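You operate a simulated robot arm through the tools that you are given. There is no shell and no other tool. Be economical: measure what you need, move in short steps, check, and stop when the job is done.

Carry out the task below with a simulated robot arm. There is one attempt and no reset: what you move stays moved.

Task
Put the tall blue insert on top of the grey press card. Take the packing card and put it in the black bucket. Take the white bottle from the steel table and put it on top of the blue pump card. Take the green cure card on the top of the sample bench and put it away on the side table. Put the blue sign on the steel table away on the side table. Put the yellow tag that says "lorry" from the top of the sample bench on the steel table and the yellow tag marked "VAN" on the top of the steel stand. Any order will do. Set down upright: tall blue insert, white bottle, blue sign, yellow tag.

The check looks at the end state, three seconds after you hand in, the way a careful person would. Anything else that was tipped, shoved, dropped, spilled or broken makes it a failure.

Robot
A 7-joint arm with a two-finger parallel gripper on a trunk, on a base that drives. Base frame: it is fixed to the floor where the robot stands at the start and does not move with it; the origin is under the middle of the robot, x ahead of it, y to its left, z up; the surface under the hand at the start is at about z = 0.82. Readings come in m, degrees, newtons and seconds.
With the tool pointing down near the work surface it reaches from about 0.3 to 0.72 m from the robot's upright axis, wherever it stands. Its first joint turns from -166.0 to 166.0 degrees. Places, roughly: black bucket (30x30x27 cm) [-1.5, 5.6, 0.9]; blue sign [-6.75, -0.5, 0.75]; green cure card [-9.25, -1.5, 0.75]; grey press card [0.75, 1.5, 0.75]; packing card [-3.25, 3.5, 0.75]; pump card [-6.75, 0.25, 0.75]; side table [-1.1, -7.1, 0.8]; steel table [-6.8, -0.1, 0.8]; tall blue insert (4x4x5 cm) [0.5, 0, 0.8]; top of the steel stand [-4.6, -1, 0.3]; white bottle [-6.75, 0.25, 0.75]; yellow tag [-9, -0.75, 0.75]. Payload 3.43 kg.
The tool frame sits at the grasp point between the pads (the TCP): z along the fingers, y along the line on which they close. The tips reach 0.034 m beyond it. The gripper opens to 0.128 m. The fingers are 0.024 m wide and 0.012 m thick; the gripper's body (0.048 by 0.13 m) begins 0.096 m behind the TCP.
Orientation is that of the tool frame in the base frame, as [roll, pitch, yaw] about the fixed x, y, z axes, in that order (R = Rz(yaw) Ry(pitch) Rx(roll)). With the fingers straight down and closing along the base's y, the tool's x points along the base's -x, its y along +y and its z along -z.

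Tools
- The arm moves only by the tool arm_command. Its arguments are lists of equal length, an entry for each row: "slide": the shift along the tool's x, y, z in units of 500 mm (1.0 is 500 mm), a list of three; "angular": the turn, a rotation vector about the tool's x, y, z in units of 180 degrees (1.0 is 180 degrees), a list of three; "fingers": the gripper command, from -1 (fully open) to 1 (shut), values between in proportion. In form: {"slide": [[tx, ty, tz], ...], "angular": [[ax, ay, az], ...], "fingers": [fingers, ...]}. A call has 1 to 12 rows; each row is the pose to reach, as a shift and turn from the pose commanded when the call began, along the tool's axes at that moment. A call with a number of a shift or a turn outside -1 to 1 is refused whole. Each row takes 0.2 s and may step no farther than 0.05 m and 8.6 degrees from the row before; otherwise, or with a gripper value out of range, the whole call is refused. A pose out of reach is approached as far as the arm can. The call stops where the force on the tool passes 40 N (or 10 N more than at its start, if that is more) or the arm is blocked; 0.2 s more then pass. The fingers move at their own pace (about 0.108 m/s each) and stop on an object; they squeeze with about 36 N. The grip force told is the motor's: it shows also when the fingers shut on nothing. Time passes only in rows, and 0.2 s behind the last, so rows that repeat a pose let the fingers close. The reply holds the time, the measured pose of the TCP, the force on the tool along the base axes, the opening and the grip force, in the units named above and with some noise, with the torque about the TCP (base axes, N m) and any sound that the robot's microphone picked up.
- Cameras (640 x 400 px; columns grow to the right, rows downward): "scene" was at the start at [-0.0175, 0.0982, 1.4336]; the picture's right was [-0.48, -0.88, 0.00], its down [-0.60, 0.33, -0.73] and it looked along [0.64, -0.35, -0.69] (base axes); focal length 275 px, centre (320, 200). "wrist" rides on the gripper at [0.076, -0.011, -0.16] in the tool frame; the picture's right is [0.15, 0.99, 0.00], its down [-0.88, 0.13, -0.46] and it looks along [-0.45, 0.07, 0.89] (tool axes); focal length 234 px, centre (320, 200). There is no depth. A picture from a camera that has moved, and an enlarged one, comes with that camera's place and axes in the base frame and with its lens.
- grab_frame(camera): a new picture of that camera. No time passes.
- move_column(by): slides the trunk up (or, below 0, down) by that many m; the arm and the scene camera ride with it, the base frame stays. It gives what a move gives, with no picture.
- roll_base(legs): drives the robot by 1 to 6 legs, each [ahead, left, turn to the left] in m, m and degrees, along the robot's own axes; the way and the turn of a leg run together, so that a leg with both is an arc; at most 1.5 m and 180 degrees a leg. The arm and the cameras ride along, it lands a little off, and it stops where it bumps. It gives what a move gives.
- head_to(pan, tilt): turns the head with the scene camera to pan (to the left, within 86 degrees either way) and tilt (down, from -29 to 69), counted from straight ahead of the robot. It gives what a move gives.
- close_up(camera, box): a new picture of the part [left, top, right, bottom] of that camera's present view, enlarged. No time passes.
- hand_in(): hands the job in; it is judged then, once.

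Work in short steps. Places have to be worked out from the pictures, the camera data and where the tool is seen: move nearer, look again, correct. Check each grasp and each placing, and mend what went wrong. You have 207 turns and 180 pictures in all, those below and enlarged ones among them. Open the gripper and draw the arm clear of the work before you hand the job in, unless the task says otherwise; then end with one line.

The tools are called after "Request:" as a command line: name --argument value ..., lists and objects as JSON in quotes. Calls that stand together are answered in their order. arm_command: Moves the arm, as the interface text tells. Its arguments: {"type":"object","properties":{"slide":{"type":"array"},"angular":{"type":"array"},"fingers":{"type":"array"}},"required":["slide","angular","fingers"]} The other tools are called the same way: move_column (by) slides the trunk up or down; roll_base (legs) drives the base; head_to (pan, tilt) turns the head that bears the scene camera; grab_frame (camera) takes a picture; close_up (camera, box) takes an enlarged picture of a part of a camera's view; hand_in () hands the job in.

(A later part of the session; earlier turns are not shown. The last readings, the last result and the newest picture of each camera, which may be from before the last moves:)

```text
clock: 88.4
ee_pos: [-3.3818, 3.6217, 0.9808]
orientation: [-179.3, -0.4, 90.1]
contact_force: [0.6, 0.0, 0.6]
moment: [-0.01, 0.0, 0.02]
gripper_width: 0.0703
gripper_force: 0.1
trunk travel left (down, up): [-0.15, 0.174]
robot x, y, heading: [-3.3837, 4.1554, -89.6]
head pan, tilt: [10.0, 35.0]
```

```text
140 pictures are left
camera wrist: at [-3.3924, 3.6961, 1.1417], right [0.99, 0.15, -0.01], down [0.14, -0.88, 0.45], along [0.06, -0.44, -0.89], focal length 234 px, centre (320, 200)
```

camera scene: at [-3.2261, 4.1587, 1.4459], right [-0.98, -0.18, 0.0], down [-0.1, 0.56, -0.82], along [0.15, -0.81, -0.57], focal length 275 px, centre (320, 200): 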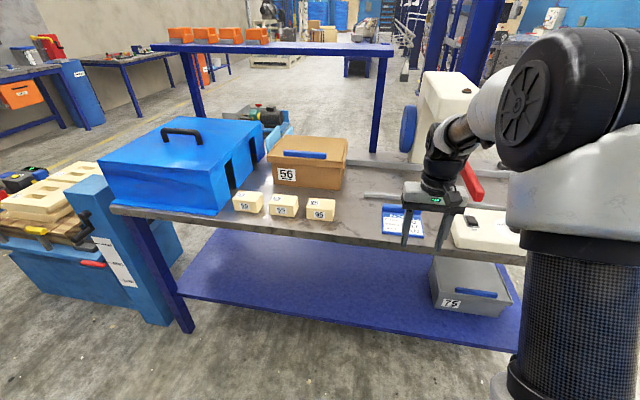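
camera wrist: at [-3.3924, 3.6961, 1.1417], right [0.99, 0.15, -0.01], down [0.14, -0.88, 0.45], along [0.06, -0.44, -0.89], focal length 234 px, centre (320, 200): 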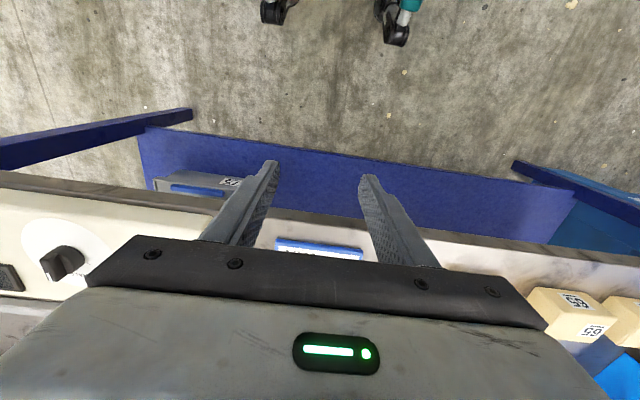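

Request:
close_up --camera "scene" --box '[350, 180, 470, 260]'

Request:
roll_base --legs '[[0.2, 0.02, 0]]'

Request:
grab_frame --camera "wrist"

Request:
grab_frame --camera "scene"

```text
5.00 times, centred on (410, 220) of scene
camera zoom: at [-3.2261, 4.1587, 1.4459], right [-0.98, -0.18, 0.0], down [-0.1, 0.56, -0.82], along [0.15, -0.81, -0.57], focal length 1374 px, centre (-130, 100)
```

zoom: 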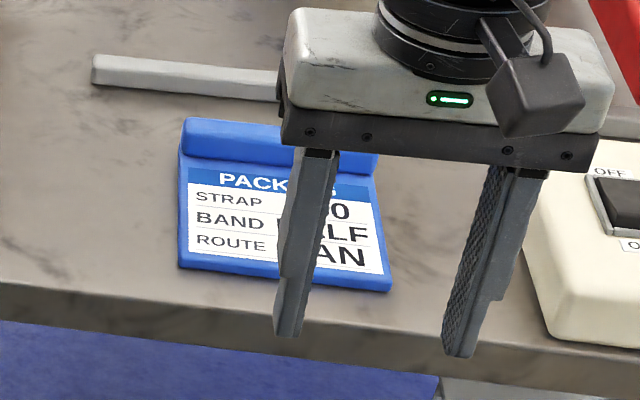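

```text
clock: 90.0
ee_pos: [-3.3609, 3.4253, 0.981]
orientation: [-179.3, -0.5, 90.3]
contact_force: [-0.2, -0.1, -0.1]
moment: [0.01, -0.01, -0.02]
gripper_width: 0.0704
gripper_force: 0.2
trunk travel left (down, up): [-0.15, 0.174]
robot x, y, heading: [-3.3634, 3.9583, -89.7]
head pan, tilt: [10.0, 35.0]
```

```text
138 pictures are left
camera wrist: at [-3.3696, 3.4983, 1.1417], right [0.99, 0.15, -0.01], down [0.14, -0.88, 0.45], along [0.06, -0.44, -0.89], focal length 234 px, centre (320, 200)
```

wrist: 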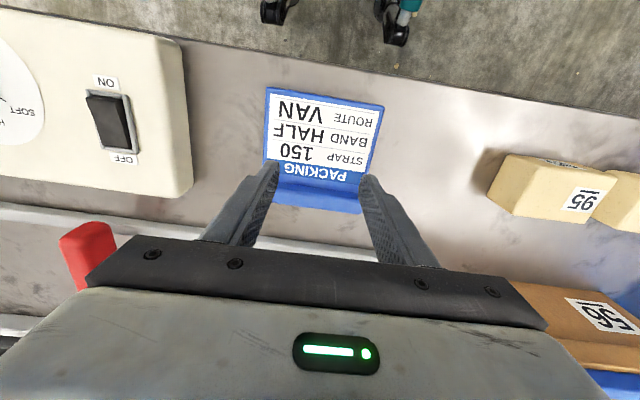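

```text
137 pictures are left
camera scene: at [-3.2046, 3.9614, 1.4458], right [-0.98, -0.18, 0.0], down [-0.11, 0.56, -0.82], along [0.15, -0.81, -0.57], focal length 275 px, centre (320, 200)
```

scene: 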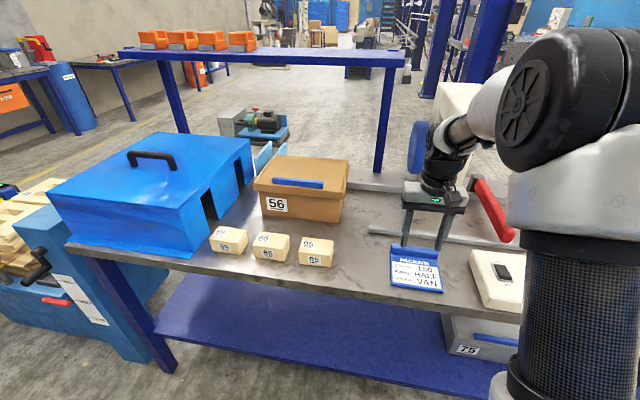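

The card has a raised ridge along its far edge. Triangulated, its centre is at (-3.357, 3.384, 0.90) and the bench at z≈0.88. I'll rotate the tool 90° to close across the ridge, and move over it.

Request:
arm_command --slide '[[-0.007, 0, 0], [-0.014, 0, 0], [-0.021, 0, 0], [-0.028, 0, 0], [-0.035, 0, 0], [-0.042, 0.008, 0], [-0.049, 0.008, 0], [-0.056, 0.008, 0], [-0.063, 0.008, 0], [-0.07, 0.008, 0], [-0.077, 0.008, 0], [-0.082, 0.008, 0]]' --angular '[[0, 0, 0.0417], [0, 0, 0.0833], [0, 0, 0.125], [0, 0, 0.1667], [0, 0, 0.2083], [0, 0, 0.25], [0, 0, 0.2917], [0, 0, 0.3333], [0, 0, 0.375], [0, 0, 0.4167], [0, 0, 0.4583], [0, 0, 0.5]]' --fingers '[0.2, 0.2, 0.2, 0.2, 0.2, 0.2, 0.2, 0.2, 0.2, 0.2, 0.2, 0.2]'

Request:
grab_frame --camera "wrist"

Request:
close_up --camera "scene" --box '[350, 160, 510, 310]'

```text
clock: 92.6
ee_pos: [-3.3552, 3.3847, 0.9813]
orientation: [-179.5, 0.7, 0.2]
contact_force: [0.9, 0.0, -1.6]
moment: [0.01, -0.02, 0.0]
gripper_width: 0.0513
gripper_force: 0.1
trunk travel left (down, up): [-0.15, 0.174]
robot x, y, heading: [-3.3604, 3.9598, -89.4]
head pan, tilt: [10.0, 35.0]
```

```text
136 pictures are left
camera wrist: at [-3.2779, 3.3936, 1.1398], right [0.15, -0.99, -0.01], down [-0.87, -0.14, 0.47], along [-0.46, -0.06, -0.89], focal length 234 px, centre (320, 200)
```

wrist: 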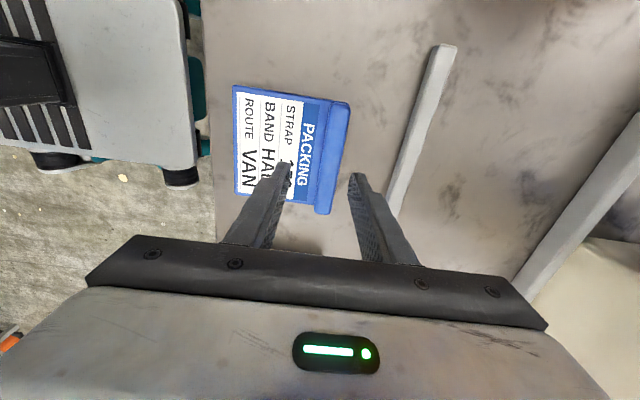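

```text
2.67 times, centred on (430, 235) of scene
camera zoom: at [-3.2046, 3.9613, 1.4459], right [-0.98, -0.18, 0.0], down [-0.11, 0.56, -0.82], along [0.15, -0.81, -0.57], focal length 733 px, centre (27, 107)
```

zoom: 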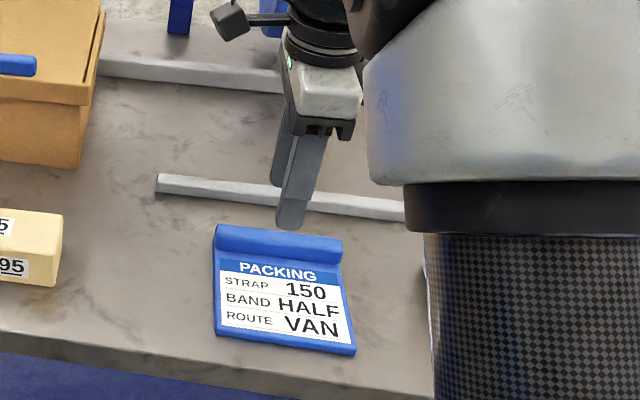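

The ridge runs along x, and its centre looks like y≈3.374. I'll shift and go halfway down, then look again.

Request:
arm_command --slide '[[0, 0.02, 0.03], [0, 0.02, 0.06], [0, 0.02, 0.07]]' --angular '[[0, 0, 0], [0, 0, 0], [0, 0, 0]]' --fingers '[0.2, 0.2, 0.2]'

Request:
close_up --camera "wrist" --box '[200, 60, 440, 260]'

Request:
close_up --camera "scene" --box '[400, 200, 490, 300]'

```text
clock: 93.4
ee_pos: [-3.358, 3.3731, 0.9453]
orientation: [-179.5, 0.7, 0.3]
contact_force: [0.0, 0.0, 0.0]
moment: [0.0, 0.0, -0.04]
gripper_width: 0.0511
gripper_force: 0.0
trunk travel left (down, up): [-0.15, 0.174]
robot x, y, heading: [-3.3609, 3.9596, -89.3]
head pan, tilt: [10.0, 35.0]
```

```text
2.00 times, centred on (320, 160) of wrist
camera zoom: at [-3.2798, 3.3834, 1.1045], right [0.15, -0.99, -0.01], down [-0.87, -0.14, 0.47], along [-0.46, -0.06, -0.89], focal length 468 px, centre (320, 280)
```

zoom: 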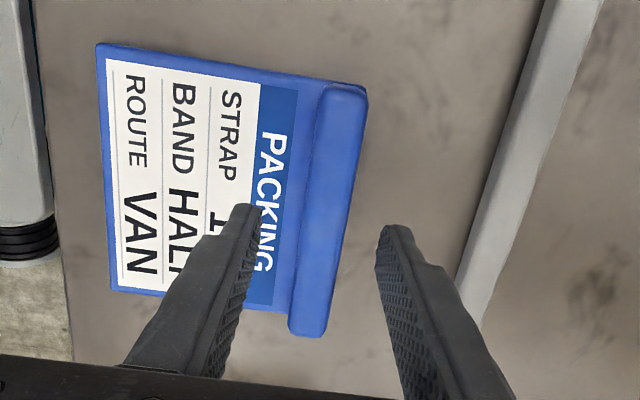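

```text
4.00 times, centred on (445, 250) of scene
camera zoom: at [-3.2046, 3.9613, 1.4459], right [-0.98, -0.18, 0.0], down [-0.11, 0.56, -0.82], along [0.15, -0.81, -0.57], focal length 1100 px, centre (-180, 0)
```

zoom: 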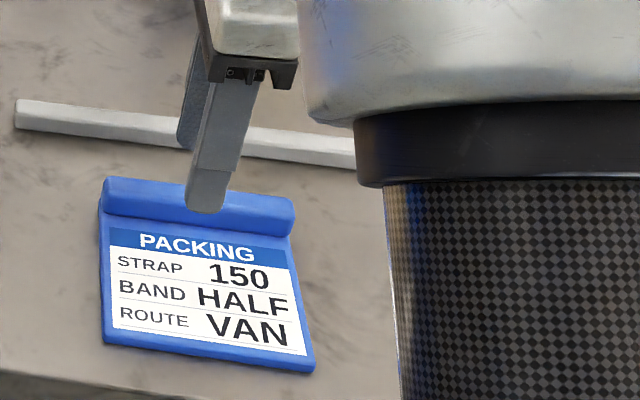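

The ridge is centred between the fingers. I'll go down 18 mm gently.

Request:
arm_command --slide '[[0, 0, 0.012], [0, 0, 0.024], [0, 0, 0.036]]' --angular '[[0, 0, 0], [0, 0, 0], [0, 0, 0]]' --fingers '[0.2, 0.2, 0.2]'

Request:
close_up --camera "scene" --box '[400, 200, 490, 300]'

```text
clock: 94.2
ee_pos: [-3.3577, 3.3725, 0.9275]
orientation: [-179.6, 0.7, 0.3]
contact_force: [-0.8, 0.3, 0.5]
moment: [0.0, -0.02, 0.0]
gripper_width: 0.0512
gripper_force: 0.0
trunk travel left (down, up): [-0.15, 0.174]
robot x, y, heading: [-3.3561, 3.9548, -89.4]
head pan, tilt: [10.0, 35.0]
```

```text
4.00 times, centred on (445, 250) of scene
camera zoom: at [-3.2046, 3.9613, 1.4459], right [-0.98, -0.18, 0.0], down [-0.11, 0.56, -0.82], along [0.15, -0.81, -0.57], focal length 1100 px, centre (-180, 0)
```

zoom: 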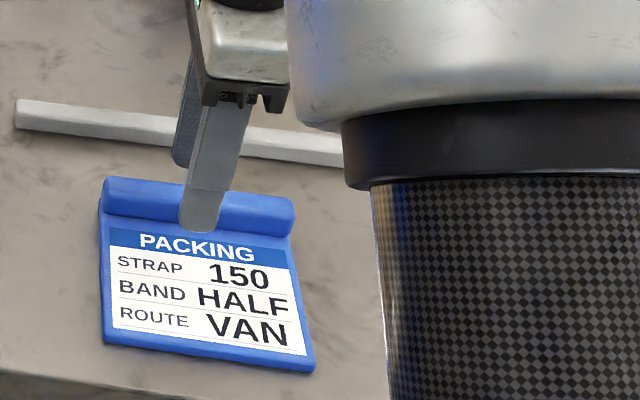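

There's no contact yet, so I'll feel downward in small rows.

Request:
arm_command --slide '[[0, 0, 0.006], [0, 0, 0.012], [0, 0, 0.016]]' --angular '[[0, 0, 0], [0, 0, 0], [0, 0, 0]]' --fingers '[0.2, 0.2, 0.2]'

Request:
close_up --camera "scene" --box '[400, 200, 490, 300]'

```text
clock: 95.0
ee_pos: [-3.3565, 3.3744, 0.9179]
orientation: [-179.5, 0.6, 0.3]
contact_force: [0.6, 0.3, -0.6]
moment: [-0.02, -0.01, 0.0]
gripper_width: 0.0512
gripper_force: 0.1
trunk travel left (down, up): [-0.15, 0.174]
robot x, y, heading: [-3.3604, 3.959, -89.5]
head pan, tilt: [10.0, 35.0]
```

```text
4.00 times, centred on (445, 250) of scene
camera zoom: at [-3.2046, 3.9613, 1.4459], right [-0.98, -0.18, 0.0], down [-0.11, 0.56, -0.82], along [0.15, -0.81, -0.57], focal length 1100 px, centre (-180, 0)
```

zoom: 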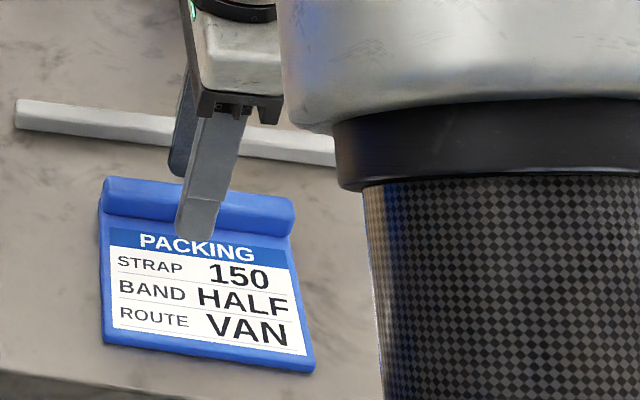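

Request:
arm_command --slide '[[0, 0, 0.006], [0, 0, 0.006], [0, 0, 0.006], [0, 0, 0.006], [0, 0, 0.006]]' --angular '[[0, 0, 0], [0, 0, 0], [0, 0, 0], [0, 0, 0], [0, 0, 0]]' --fingers '[0.2, 0.4, 1, 1, 1]'

Request:
close_up --camera "scene" --box '[400, 200, 490, 300]'

```text
clock: 96.2
ee_pos: [-3.3566, 3.3728, 0.9165]
orientation: [-179.4, 0.7, 0.3]
contact_force: [-0.3, -1.3, 0.6]
moment: [-0.07, 0.03, 0.0]
gripper_width: 0.0211
gripper_force: 36.6
trunk travel left (down, up): [-0.15, 0.174]
robot x, y, heading: [-3.3583, 3.9557, -89.5]
head pan, tilt: [10.0, 35.0]
```

```text
4.00 times, centred on (445, 250) of scene
camera zoom: at [-3.2046, 3.9613, 1.4459], right [-0.98, -0.18, 0.0], down [-0.11, 0.56, -0.82], along [0.15, -0.81, -0.57], focal length 1100 px, centre (-180, 0)
```

zoom: 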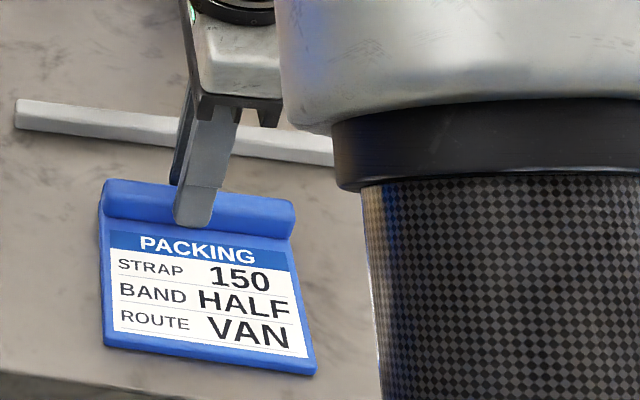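

The ridge is gripped (21 mm wide). I'll lift it slowly and check.

Request:
arm_command --slide '[[0, 0, -0.02], [0, 0, -0.05], [0, 0, -0.1], [0, 0, -0.17], [0, 0, -0.24], [0, 0, -0.3]]' --angular '[[0, 0, 0], [0, 0, 0], [0, 0, 0], [0, 0, 0], [0, 0, 0], [0, 0, 0]]' --fingers '[1, 1, 1, 1, 1, 1]'

Request:
grab_frame --camera "scene"

```text
clock: 97.6
ee_pos: [-3.3545, 3.3728, 1.0638]
orientation: [-179.6, 0.8, 0.3]
contact_force: [0.0, 0.4, -1.2]
moment: [-0.03, 0.0, 0.03]
gripper_width: 0.0208
gripper_force: 36.0
trunk travel left (down, up): [-0.15, 0.174]
robot x, y, heading: [-3.3635, 3.9612, -89.4]
head pan, tilt: [10.0, 35.0]
```

```text
129 pictures are left
camera scene: at [-3.2046, 3.9612, 1.4458], right [-0.98, -0.18, 0.0], down [-0.11, 0.56, -0.82], along [0.15, -0.81, -0.57], focal length 275 px, centre (320, 200)
```

scene: 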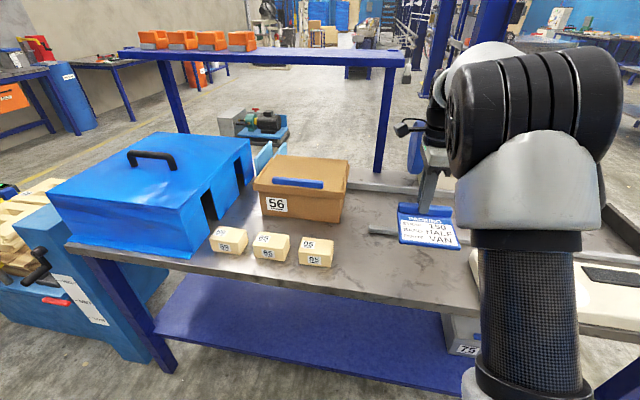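

The card is held. I'll raise the trunk for clearance, back off, turn around, and strafe over to the bucket trolley.

Request:
move_column --by 0.12

Request:
roll_base --legs '[[-0.35, 0, 0], [0, 0, 179]]'

Request:
head_to --pan -40 --tilt 20

Request:
grab_frame --camera "scene"

```text
clock: 99.1
ee_pos: [-3.3535, 3.3726, 1.1844]
orientation: [-179.4, 0.7, 0.2]
contact_force: [0.2, -0.7, -2.3]
moment: [-0.02, 0.0, -0.03]
gripper_width: 0.021
gripper_force: 36.4
trunk travel left (down, up): [-0.27, 0.054]
robot x, y, heading: [-3.3639, 3.9587, -89.4]
head pan, tilt: [10.0, 35.0]
```

```text
clock: 108.8
ee_pos: [-3.3335, 4.8909, 1.1837]
orientation: [-179.5, 0.7, 176.8]
contact_force: [0.3, 0.7, -0.7]
moment: [0.0, 0.05, 0.04]
gripper_width: 0.0213
gripper_force: 36.7
trunk travel left (down, up): [-0.27, 0.054]
robot x, y, heading: [-3.3618, 4.3084, 87.1]
head pan, tilt: [10.0, 35.0]
```

```text
clock: 110.0
ee_pos: [-3.3331, 4.8914, 1.1852]
orientation: [-179.5, 0.8, 176.8]
contact_force: [0.0, 1.0, -0.6]
moment: [0.03, 0.01, 0.02]
gripper_width: 0.0211
gripper_force: 35.9
trunk travel left (down, up): [-0.27, 0.054]
robot x, y, heading: [-3.3623, 4.3091, 87.2]
head pan, tilt: [-40.0, 20.0]
```

```text
128 pictures are left
camera scene: at [-3.4442, 4.2897, 1.5897], right [0.73, -0.68, 0.0], down [-0.23, -0.25, -0.94], along [0.64, 0.69, -0.34], focal length 275 px, centre (320, 200)
```

scene: 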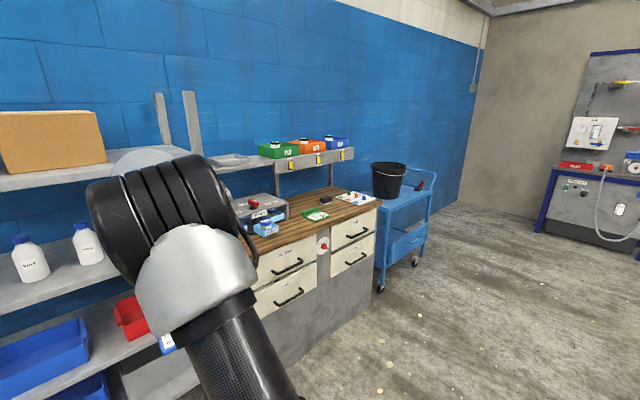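

The strafe lane is clear. I'll move right to x≈-1.5, in front of the bucket.

Request:
roll_base --legs '[[0, -1.3, 2], [0, -0.55, 0]]'

Request:
head_to --pan 15 --tilt 25

Request:
grab_frame --camera "scene"

```text
clock: 128.0
ee_pos: [-1.521, 4.851, 1.1847]
orientation: [-179.5, 0.8, 180.0]
contact_force: [0.6, -0.3, -0.5]
moment: [0.06, 0.03, -0.02]
gripper_width: 0.021
gripper_force: 36.5
trunk travel left (down, up): [-0.27, 0.054]
robot x, y, heading: [-1.5214, 4.2645, 90.2]
head pan, tilt: [-40.0, 20.0]
```

```text
clock: 129.2
ee_pos: [-1.5203, 4.8515, 1.184]
orientation: [-179.5, 0.7, -179.9]
contact_force: [0.4, -0.6, -0.3]
moment: [0.05, 0.02, 0.0]
gripper_width: 0.021
gripper_force: 36.2
trunk travel left (down, up): [-0.27, 0.054]
robot x, y, heading: [-1.5165, 4.2661, 90.3]
head pan, tilt: [15.0, 25.0]
```

```text
127 pictures are left
camera scene: at [-1.6815, 4.262, 1.5816], right [0.96, 0.26, 0.0], down [0.11, -0.41, -0.91], along [-0.24, 0.87, -0.42], focal length 275 px, centre (320, 200)
```

scene: 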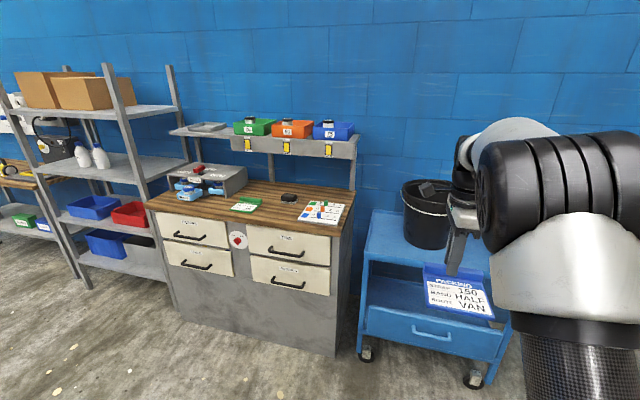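

The bucket is centred at about (-1.47, 5.60), with its rim at z≈1.03. The card's plate sticks out toward me, so I want the TCP slightly beyond centre. I'll drive forward first.

Request:
roll_base --legs '[[0.35, -0.05, 0], [0.32, 0, 0]]'

Request:
grab_frame --camera "scene"

Request:
grab_frame --camera "wrist"

```text
clock: 133.2
ee_pos: [-1.4817, 5.5128, 1.1834]
orientation: [-179.5, 0.7, -179.7]
contact_force: [-0.2, -0.8, -0.5]
moment: [0.03, -0.01, 0.0]
gripper_width: 0.0212
gripper_force: 36.0
trunk travel left (down, up): [-0.27, 0.054]
robot x, y, heading: [-1.4768, 4.929, 91.0]
head pan, tilt: [15.0, 25.0]
```

```text
126 pictures are left
camera scene: at [-1.6384, 4.9229, 1.5816], right [0.96, 0.27, 0.0], down [0.11, -0.41, -0.91], along [-0.24, 0.87, -0.42], focal length 275 px, centre (320, 200)
```

scene: 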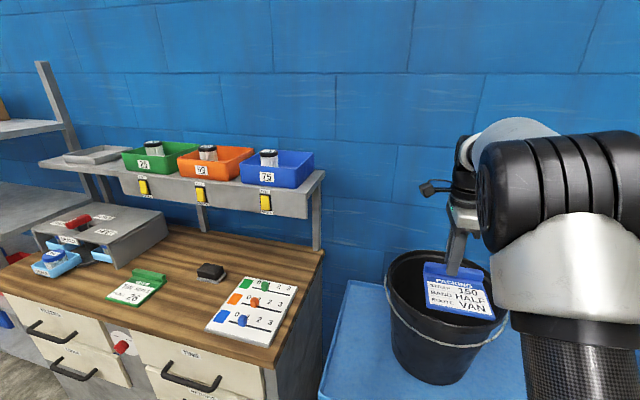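

```text
125 pictures are left
camera wrist: at [-1.5588, 5.5026, 1.3436], right [-0.15, 0.99, -0.01], down [0.87, 0.14, 0.47], along [0.46, 0.06, -0.89], focal length 234 px, centre (320, 200)
```

wrist: 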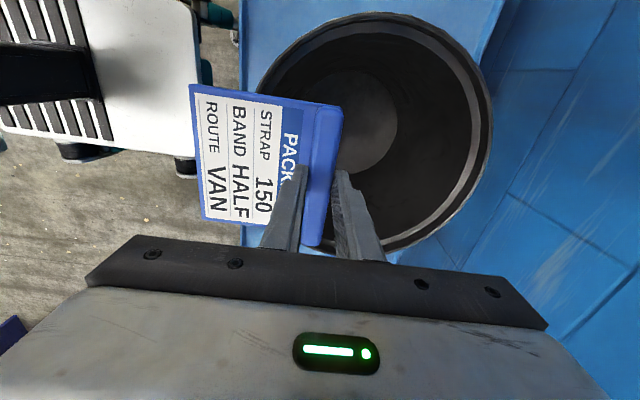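

The bucket centre refines to (-1.475, 5.57). I'll move the TCP to y≈5.615 so the card is centred, then lower it into the mouth.

Request:
arm_command --slide '[[-0.014, 0.07, 0], [-0.014, 0.14, 0], [-0.014, 0.206, 0], [-0.014, 0.206, 0.09], [-0.014, 0.206, 0.17]]' --angular '[[0, 0, 0], [0, 0, 0], [0, 0, 0], [0, 0, 0], [0, 0, 0]]' --fingers '[1, 1, 1, 1, 1]'

Request:
grab_frame --camera "wrist"

Request:
close_up --camera "scene" --box '[340, 120, 540, 390]'

```text
clock: 134.4
ee_pos: [-1.475, 5.6162, 1.0974]
orientation: [-179.6, 0.7, -179.8]
contact_force: [-0.2, -0.3, -0.8]
moment: [0.05, -0.03, 0.0]
gripper_width: 0.0209
gripper_force: 35.5
trunk travel left (down, up): [-0.27, 0.054]
robot x, y, heading: [-1.4741, 4.9259, 90.6]
head pan, tilt: [15.0, 25.0]
```

```text
124 pictures are left
camera wrist: at [-1.5524, 5.6052, 1.2569], right [-0.15, 0.99, -0.01], down [0.87, 0.14, 0.47], along [0.46, 0.06, -0.89], focal length 234 px, centre (320, 200)
```

wrist: 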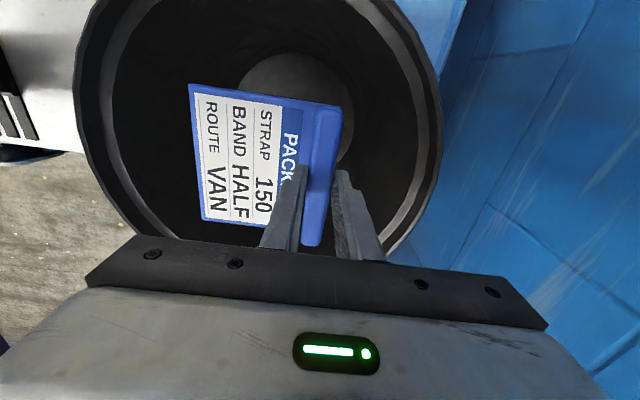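

```text
1.48 times, centred on (440, 255) of scene
camera zoom: at [-1.6385, 4.9226, 1.5816], right [0.96, 0.27, 0.0], down [0.11, -0.41, -0.91], along [-0.24, 0.87, -0.42], focal length 407 px, centre (142, 118)
```

zoom: 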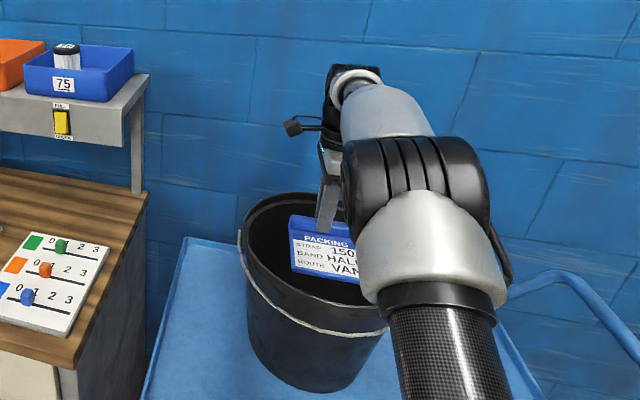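

The card is well within the mouth. I'll lower it another 12 cm.

Request:
arm_command --slide '[[0, -0.01, 0.06], [0, -0.01, 0.12], [0, -0.01, 0.18], [0, -0.01, 0.24]]' --angular '[[0, 0, 0], [0, 0, 0], [0, 0, 0], [0, 0, 0]]' --fingers '[1, 1, 1, 1]'

Request:
grab_frame --camera "wrist"

Request:
close_up --camera "scene" --box '[340, 120, 540, 390]'

```text
clock: 135.4
ee_pos: [-1.4717, 5.6091, 0.9766]
orientation: [-179.5, 0.7, -179.6]
contact_force: [1.4, -0.4, -0.9]
moment: [0.05, 0.03, -0.03]
gripper_width: 0.0211
gripper_force: 35.0
trunk travel left (down, up): [-0.27, 0.054]
robot x, y, heading: [-1.4762, 4.9253, 90.8]
head pan, tilt: [15.0, 25.0]
```

```text
122 pictures are left
camera wrist: at [-1.5496, 5.5984, 1.1376], right [-0.15, 0.99, -0.01], down [0.87, 0.14, 0.47], along [0.46, 0.06, -0.88], focal length 234 px, centre (320, 200)
```

wrist: 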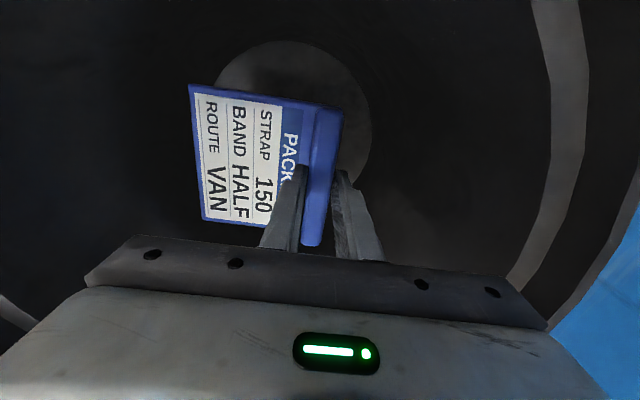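

```text
1.48 times, centred on (440, 255) of scene
camera zoom: at [-1.6384, 4.9228, 1.5816], right [0.96, 0.27, 0.0], down [0.11, -0.41, -0.91], along [-0.24, 0.87, -0.42], focal length 407 px, centre (142, 118)
```

zoom: 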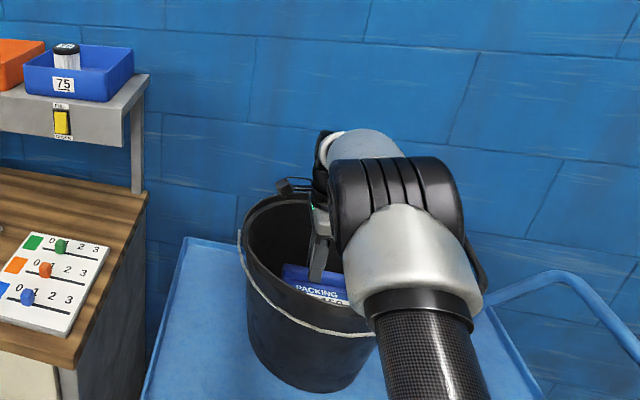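

The card is inside the bucket and clear of the walls. I'll release it and raise.

Request:
arm_command --slide '[[0, 0, 0.02], [0, 0, 0.02], [0, 0, 0.02], [0, 0, -0.08], [0, 0, -0.16], [0, 0, -0.24], [0, 0, -0.32], [0, 0, -0.4]]' --angular '[[0, 0, 0], [0, 0, 0], [0, 0, 0], [0, 0, 0], [0, 0, 0], [0, 0, 0], [0, 0, 0], [0, 0, 0]]' --fingers '[1, 0, 0, 0, 0, 0, 0, 0]'

Request:
grab_frame --camera "wrist"

```text
clock: 137.2
ee_pos: [-1.4749, 5.6092, 1.1787]
orientation: [-179.4, 0.8, -179.7]
contact_force: [0.4, 1.2, 0.2]
moment: [-0.01, -0.01, -0.03]
gripper_width: 0.0641
gripper_force: 0.1
trunk travel left (down, up): [-0.27, 0.054]
robot x, y, heading: [-1.4778, 4.9285, 90.7]
head pan, tilt: [15.0, 25.0]
```

```text
120 pictures are left
camera wrist: at [-1.5522, 5.5994, 1.3377], right [-0.15, 0.99, -0.01], down [0.87, 0.14, 0.47], along [0.46, 0.06, -0.88], focal length 234 px, centre (320, 200)
```

wrist: 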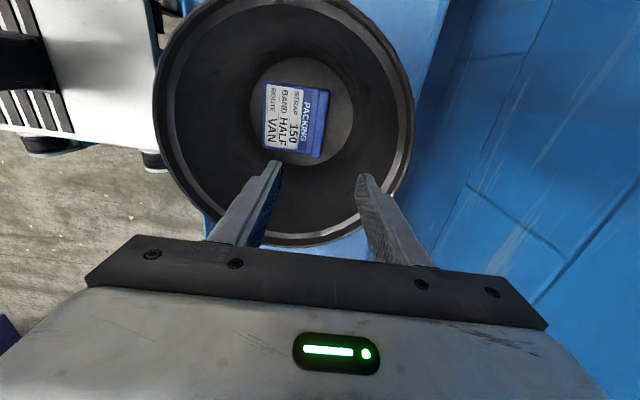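

The packing card lies flat in the bucket. I'll retract the arm, back out, and head west along the packing bench.

Request:
arm_command --slide '[[0, -0.09, 0], [0, -0.18, 0], [0, -0.27, 0], [0, -0.36, 0]]' --angular '[[0, 0, 0], [0, 0, 0], [0, 0, 0], [0, 0, 0]]' --fingers '[0, 0, 0, 0]'

Request:
roll_base --legs '[[-0.65, 0, 0], [0, 0, 90], [1.5, 0, 0], [1.3, 0, 0]]'

Request:
head_to --pan 40 --tilt 15

Request:
grab_frame --camera "scene"

```text
clock: 138.2
ee_pos: [-1.4743, 5.43, 1.1827]
orientation: [-179.6, 0.7, -179.5]
contact_force: [-0.8, 0.7, -0.5]
moment: [-0.02, -0.06, -0.02]
gripper_width: 0.0638
gripper_force: 0.0
trunk travel left (down, up): [-0.27, 0.054]
robot x, y, heading: [-1.472, 4.9276, 90.8]
head pan, tilt: [15.0, 25.0]
```

```text
clock: 159.0
ee_pos: [-4.7652, 4.2394, 1.1803]
orientation: [-179.5, 0.7, -89.6]
contact_force: [-0.5, -0.9, -0.6]
moment: [0.0, -0.01, -0.04]
gripper_width: 0.0639
gripper_force: 0.0
trunk travel left (down, up): [-0.27, 0.054]
robot x, y, heading: [-4.2596, 4.2391, -179.5]
head pan, tilt: [15.0, 25.0]
```

```text
clock: 159.9
ee_pos: [-4.765, 4.2387, 1.1819]
orientation: [-179.5, 0.7, -89.6]
contact_force: [0.3, 0.6, -0.2]
moment: [-0.01, -0.03, -0.03]
gripper_width: 0.0642
gripper_force: 0.0
trunk travel left (down, up): [-0.27, 0.054]
robot x, y, heading: [-4.2616, 4.2386, -179.1]
head pan, tilt: [40.0, 15.0]
```

```text
119 pictures are left
camera scene: at [-4.24, 4.0384, 1.5978], right [-0.65, 0.76, 0.0], down [0.2, 0.17, -0.97], along [-0.73, -0.63, -0.26], focal length 275 px, centre (320, 200)
```

scene: 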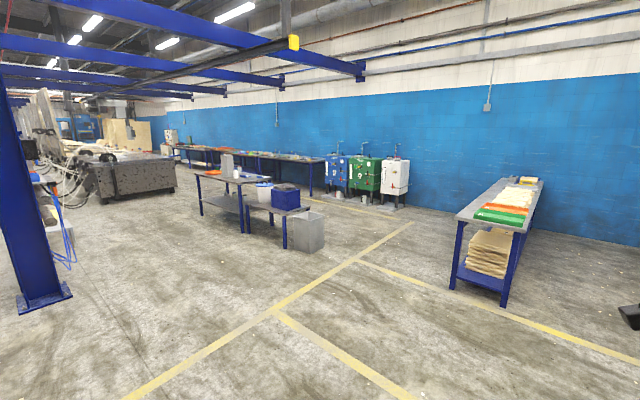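

Request:
close_up --camera "scene" --box '[160, 130, 420, 260]'

Request:
close_up --camera "scene" --box '[0, 80, 220, 240]'

```text
2.46 times, centred on (290, 195) of scene
camera zoom: at [-4.24, 4.0384, 1.5978], right [-0.65, 0.76, 0.0], down [0.2, 0.17, -0.97], along [-0.73, -0.63, -0.26], focal length 677 px, centre (394, 212)
```

zoom: 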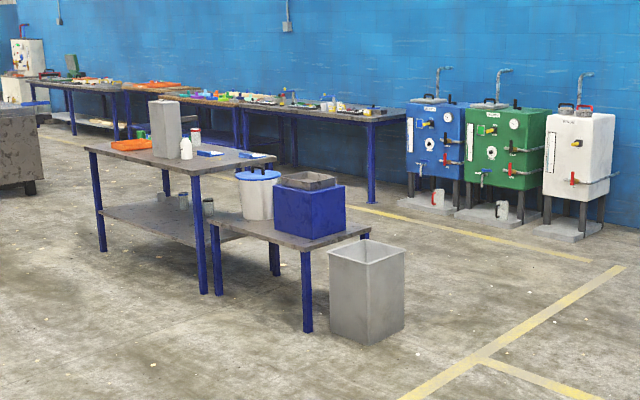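

```text
2.50 times, centred on (110, 160) of scene
camera zoom: at [-4.24, 4.0384, 1.5978], right [-0.65, 0.76, 0.0], down [0.2, 0.17, -0.97], along [-0.73, -0.63, -0.26], focal length 687 px, centre (845, 300)
```

zoom: 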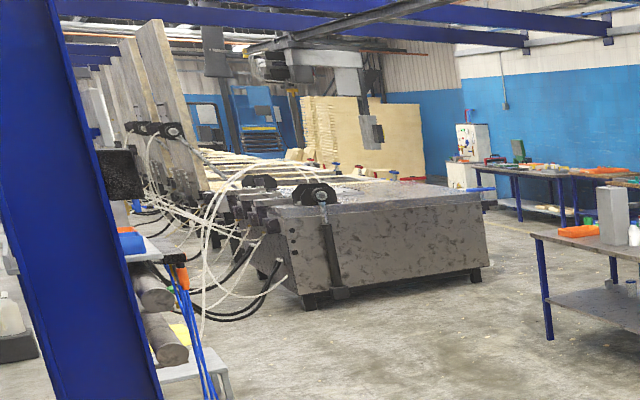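

The steel table spans x −7.05…−6.33, y −0.55…0.75, and a column stands at (-4.3, 0.6). I'll go west to x≈-5.4, then strafe south to its front.

Request:
roll_base --legs '[[1.1, 0, 0], [0, 1.5, 0], [0, 1.5, 0], [0, 0.95, 0]]'

Request:
head_to --pan 10 --tilt 28

Request:
grab_frame --camera "scene"

```text
clock: 202.6
ee_pos: [-5.7846, 0.2867, 1.181]
orientation: [-179.5, 0.7, -87.8]
contact_force: [0.2, -0.3, 1.1]
moment: [-0.02, -0.02, 0.02]
gripper_width: 0.064
gripper_force: 0.0
trunk travel left (down, up): [-0.27, 0.054]
robot x, y, heading: [-5.2796, 0.3024, -177.5]
head pan, tilt: [40.0, 15.0]
```

```text
clock: 203.6
ee_pos: [-5.785, 0.2875, 1.1816]
orientation: [-179.6, 0.8, -87.8]
contact_force: [-0.1, -0.2, -0.5]
moment: [0.03, 0.01, 0.01]
gripper_width: 0.0639
gripper_force: 0.0
trunk travel left (down, up): [-0.27, 0.054]
robot x, y, heading: [-5.2801, 0.3057, -177.3]
head pan, tilt: [10.0, 28.0]
```

```text
116 pictures are left
camera scene: at [-5.275, 0.1457, 1.5769], right [-0.22, 0.98, 0.0], down [0.46, 0.1, -0.88], along [-0.86, -0.19, -0.47], focal length 275 px, centre (320, 200)
```

scene: 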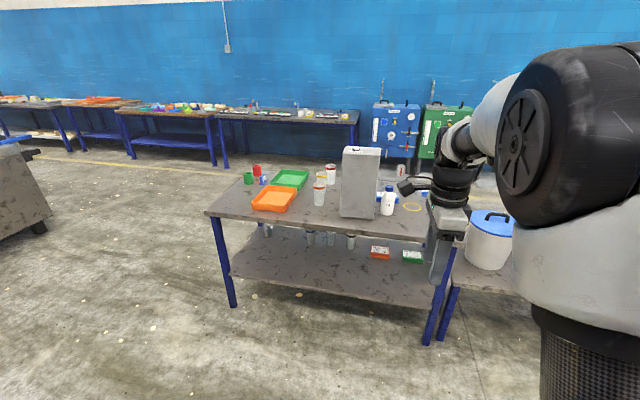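

I'll move closer and a little right so the cameras see the bottle and the cards.

Request:
roll_base --legs '[[0.3, -0.25, -2]]'

Request:
grab_frame --camera "scene"

Request:
grab_frame --camera "wrist"

```text
clock: 206.6
ee_pos: [-6.0915, 0.5464, 1.1814]
orientation: [-179.5, 0.8, -89.9]
contact_force: [-1.1, -0.1, -0.3]
moment: [0.0, -0.03, 0.02]
gripper_width: 0.0642
gripper_force: 0.0
trunk travel left (down, up): [-0.27, 0.054]
robot x, y, heading: [-5.5866, 0.5473, -180.0]
head pan, tilt: [10.0, 28.0]
```

```text
115 pictures are left
camera scene: at [-5.5863, 0.3859, 1.5768], right [-0.18, 0.98, 0.0], down [0.46, 0.09, -0.88], along [-0.87, -0.16, -0.47], focal length 275 px, centre (320, 200)
```

scene: 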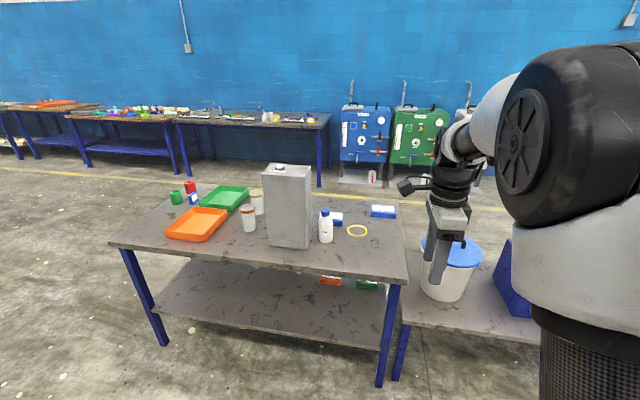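

```text
114 pictures are left
camera wrist: at [-6.081, 0.4676, 1.3404], right [-0.99, -0.15, -0.01], down [-0.14, 0.87, 0.47], along [-0.06, 0.46, -0.89], focal length 234 px, centre (320, 200)
```

wrist: 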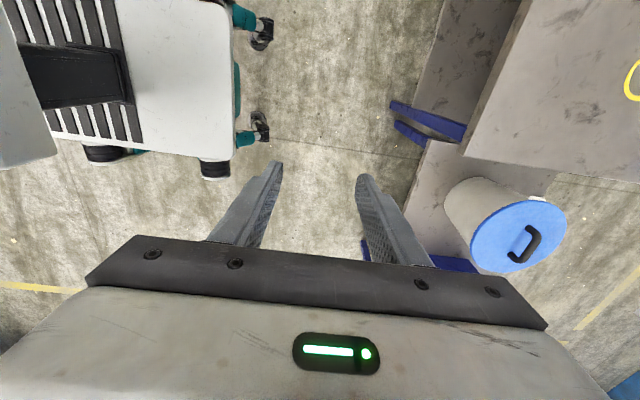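

Request:
close_up --camera "scene" --box '[240, 150, 420, 290]'

Request:
close_up --camera "scene" --box '[0, 80, 340, 200]'

```text
2.86 times, centred on (330, 220) of scene
camera zoom: at [-5.5863, 0.3859, 1.5768], right [-0.18, 0.98, 0.0], down [0.46, 0.09, -0.88], along [-0.87, -0.16, -0.47], focal length 785 px, centre (291, 143)
```

zoom: 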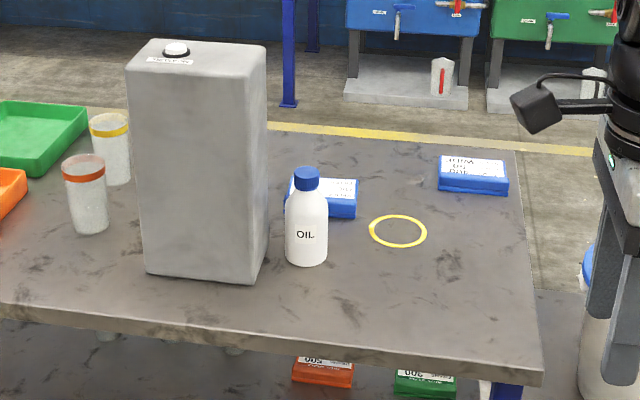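

```text
1.88 times, centred on (170, 140) of scene
camera zoom: at [-5.5863, 0.3859, 1.5768], right [-0.18, 0.98, 0.0], down [0.46, 0.09, -0.88], along [-0.87, -0.16, -0.47], focal length 517 px, centre (602, 313)
```

zoom: 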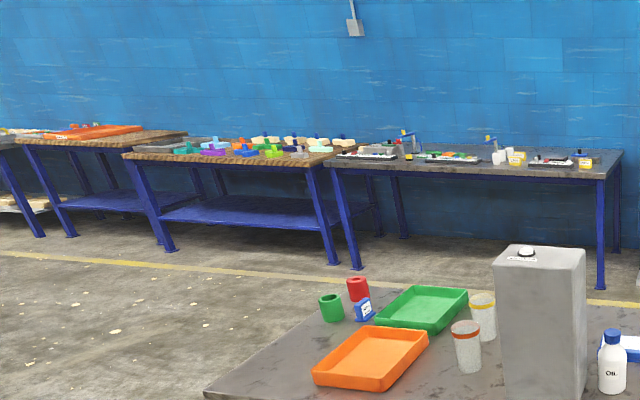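

Two blue cards lie near the bottle, so I'll zoom in to read them. The small blue item near the red cup looks like the sign.

Request:
close_up --camera "scene" --box '[310, 185, 390, 235]'

Request:
close_up --camera "scene" --box '[360, 190, 410, 220]'

Request:
close_up --camera "scene" --box '[160, 170, 230, 220]'

```text
8.00 times, centred on (350, 210) of scene
camera zoom: at [-5.5863, 0.3859, 1.5768], right [-0.18, 0.98, 0.0], down [0.46, 0.09, -0.88], along [-0.87, -0.16, -0.47], focal length 2199 px, centre (80, 120)
```

zoom: 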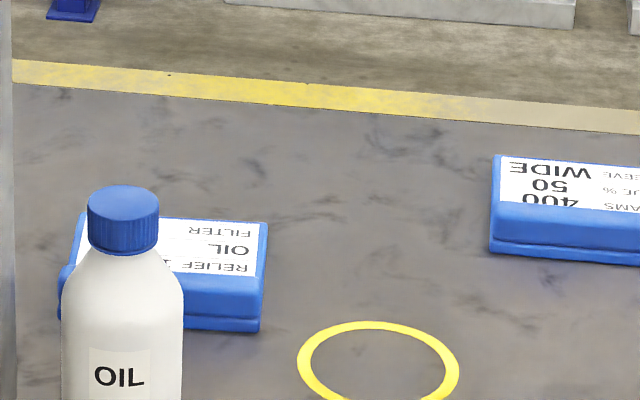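

```text
12.80 times, centred on (385, 205) of scene
camera zoom: at [-5.5863, 0.3859, 1.5768], right [-0.18, 0.98, 0.0], down [0.46, 0.09, -0.88], along [-0.87, -0.16, -0.47], focal length 3518 px, centre (-512, 136)
```

zoom: 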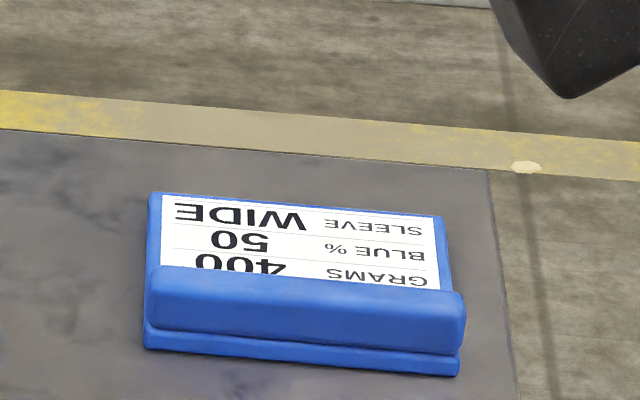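

```text
8.00 times, centred on (195, 195) of scene
camera zoom: at [-5.5863, 0.3859, 1.5768], right [-0.18, 0.98, 0.0], down [0.46, 0.09, -0.88], along [-0.87, -0.16, -0.47], focal length 2199 px, centre (1320, 240)
```

zoom: 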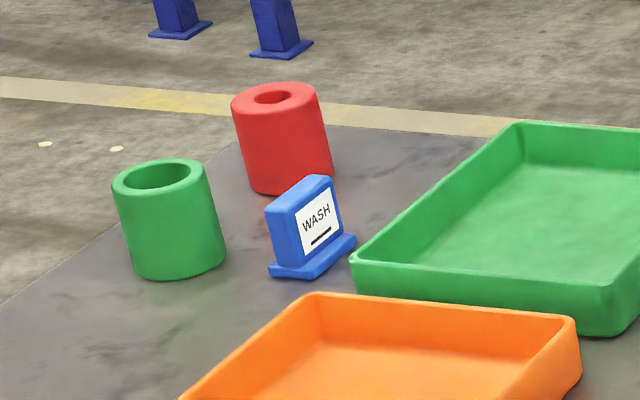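

The card behind the bottle (RELIEF / OIL / FILTER) is the pump card. The other reads GRAMS / BLUE % / SLEEVE, and the sign is "WASH". The tall grey box stands just left of the bottle, so I want to close along x with the camera on the +y side. I'll spin the wrist 180° here in free air.

Request:
arm_command --slide '[[0, 0, 0], [0, 0, 0], [0, 0, 0], [0, 0, 0], [0, 0, 0], [0, 0, 0], [0, 0, 0], [0, 0, 0], [0, 0, 0], [0, 0, 0], [0, 0, 0], [0, 0, 0]]' --angular '[[0, 0, -0.0417], [0, 0, -0.0833], [0, 0, -0.125], [0, 0, -0.1667], [0, 0, -0.2083], [0, 0, -0.25], [0, 0, -0.2917], [0, 0, -0.3333], [0, 0, -0.375], [0, 0, -0.4167], [0, 0, -0.4583], [0, 0, -0.5]]' --fingers '[-0.5, -0.5, -0.5, -0.5, -0.5, -0.5, -0.5, -0.5, -0.5, -0.5, -0.5, -0.5]'

Request:
arm_command --slide '[[0, 0, 0], [0, 0, 0], [0, 0, 0], [0, 0, 0], [0, 0, 0], [0, 0, 0], [0, 0, 0], [0, 0, 0], [0, 0, 0], [0, 0, 0], [0, 0, 0], [0, 0, 0]]' --angular '[[0, 0, -0.0417], [0, 0, -0.0833], [0, 0, -0.125], [0, 0, -0.1667], [0, 0, -0.2083], [0, 0, -0.25], [0, 0, -0.2917], [0, 0, -0.3333], [0, 0, -0.375], [0, 0, -0.4167], [0, 0, -0.4583], [0, 0, -0.5]]' --fingers '[-0.5, -0.5, -0.5, -0.5, -0.5, -0.5, -0.5, -0.5, -0.5, -0.5, -0.5, -0.5]'

```text
clock: 209.2
ee_pos: [-6.0909, 0.5452, 1.1798]
orientation: [-179.3, -0.5, 0.3]
contact_force: [-0.6, 0.5, -0.3]
moment: [-0.02, 0.0, 0.0]
gripper_width: 0.0961
gripper_force: 0.0
trunk travel left (down, up): [-0.27, 0.054]
robot x, y, heading: [-5.5863, 0.5403, -179.4]
head pan, tilt: [10.0, 28.0]
```

```text
clock: 211.8
ee_pos: [-6.0931, 0.5467, 1.1799]
orientation: [179.4, -0.7, 90.2]
contact_force: [-0.1, 0.1, -0.3]
moment: [0.03, -0.01, 0.01]
gripper_width: 0.0961
gripper_force: 0.1
trunk travel left (down, up): [-0.27, 0.054]
robot x, y, heading: [-5.5867, 0.5431, -179.8]
head pan, tilt: [10.0, 28.0]
```

The wrist now has yaw 90. I'll drive closer, staying on the +y side of the grey box.

Request:
roll_base --legs '[[0.36, 0.17, 0]]'

Request:
grab_frame --camera "scene"

Request:
grab_frame --camera "wrist"

```text
clock: 214.2
ee_pos: [-6.4513, 0.3776, 1.1812]
orientation: [179.5, -0.7, 89.7]
contact_force: [0.1, -0.9, -0.3]
moment: [-0.03, 0.02, 0.01]
gripper_width: 0.0959
gripper_force: 0.1
trunk travel left (down, up): [-0.27, 0.054]
robot x, y, heading: [-5.9443, 0.3729, -180.1]
head pan, tilt: [10.0, 28.0]
```

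```text
108 pictures are left
camera scene: at [-5.9484, 0.2144, 1.5768], right [-0.17, 0.98, 0.0], down [0.46, 0.08, -0.88], along [-0.87, -0.15, -0.47], focal length 275 px, centre (320, 200)
```

scene: 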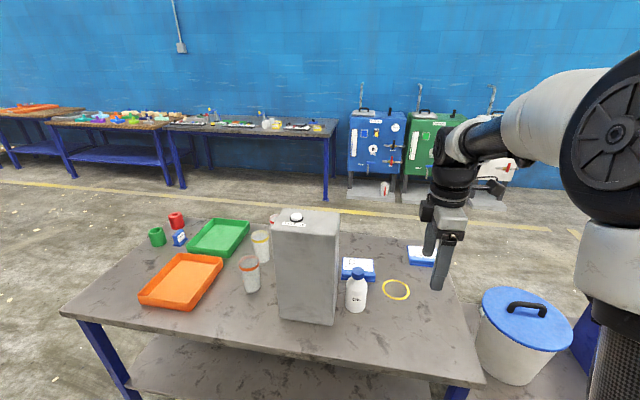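

```text
107 pictures are left
camera wrist: at [-6.4642, 0.4516, 1.3419], right [0.99, 0.14, 0.01], down [0.12, -0.89, 0.45], along [0.07, -0.44, -0.9], focal length 234 px, centre (320, 200)
```

wrist: 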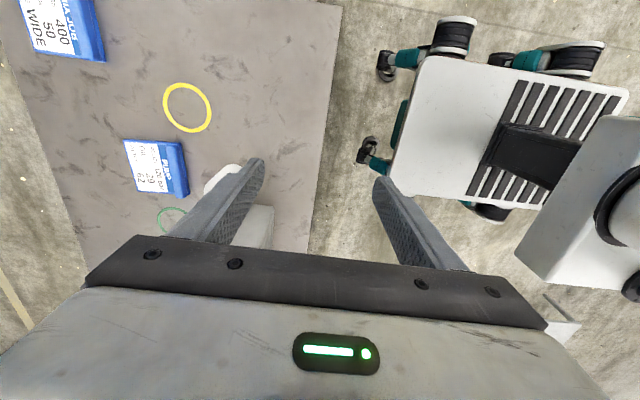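

The pump card centre is at about (-6.81, 0.225), the bottle at about (-6.595, 0.22) with its top near z=1.0, and the grey box's face at y≈0.155. I'll bring the gripper near the bottle at y=0.30 and look.

Request:
arm_command --slide '[[0, -0.08, 0], [0, -0.16, 0], [0, -0.24, 0], [0, -0.288, 0], [-0.08, -0.288, 0.06], [-0.15, -0.288, 0.1]]' --angular '[[0, 0, 0], [0, 0, 0], [0, 0, 0], [0, 0, 0], [0, 0, 0], [0, 0, 0]]' --fingers '[-0.5, -0.5, -0.5, -0.5, -0.5, -0.5]'

Request:
grab_frame --camera "wrist"

Request:
close_up --camera "scene" --box '[250, 130, 470, 340]'

```text
clock: 215.6
ee_pos: [-6.5961, 0.3051, 1.1295]
orientation: [179.5, -0.7, 89.6]
contact_force: [0.1, 0.9, -0.7]
moment: [0.01, -0.03, 0.02]
gripper_width: 0.096
gripper_force: 0.0
trunk travel left (down, up): [-0.27, 0.054]
robot x, y, heading: [-5.9498, 0.3731, -179.8]
head pan, tilt: [10.0, 28.0]
```

```text
106 pictures are left
camera wrist: at [-6.6086, 0.3785, 1.2903], right [0.99, 0.14, 0.01], down [0.12, -0.89, 0.45], along [0.07, -0.44, -0.9], focal length 234 px, centre (320, 200)
```

wrist: 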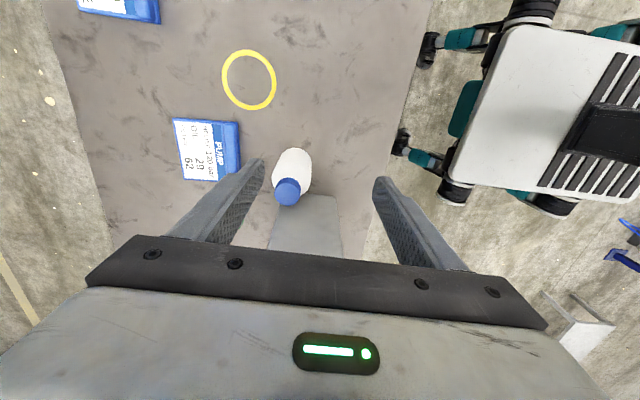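

```text
1.90 times, centred on (360, 235) of scene
camera zoom: at [-5.9483, 0.2141, 1.5768], right [-0.17, 0.98, 0.0], down [0.46, 0.08, -0.88], along [-0.87, -0.15, -0.47], focal length 524 px, centre (244, 133)
```

zoom: 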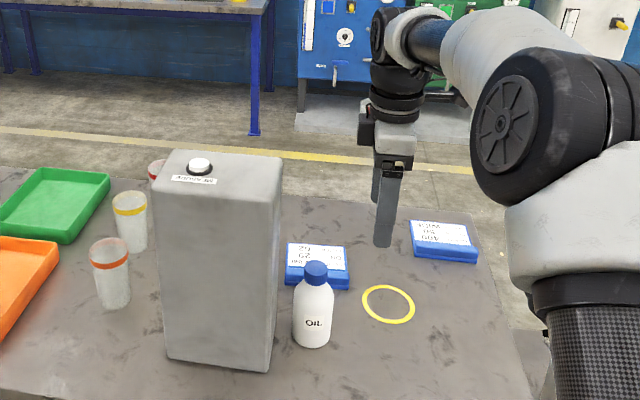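

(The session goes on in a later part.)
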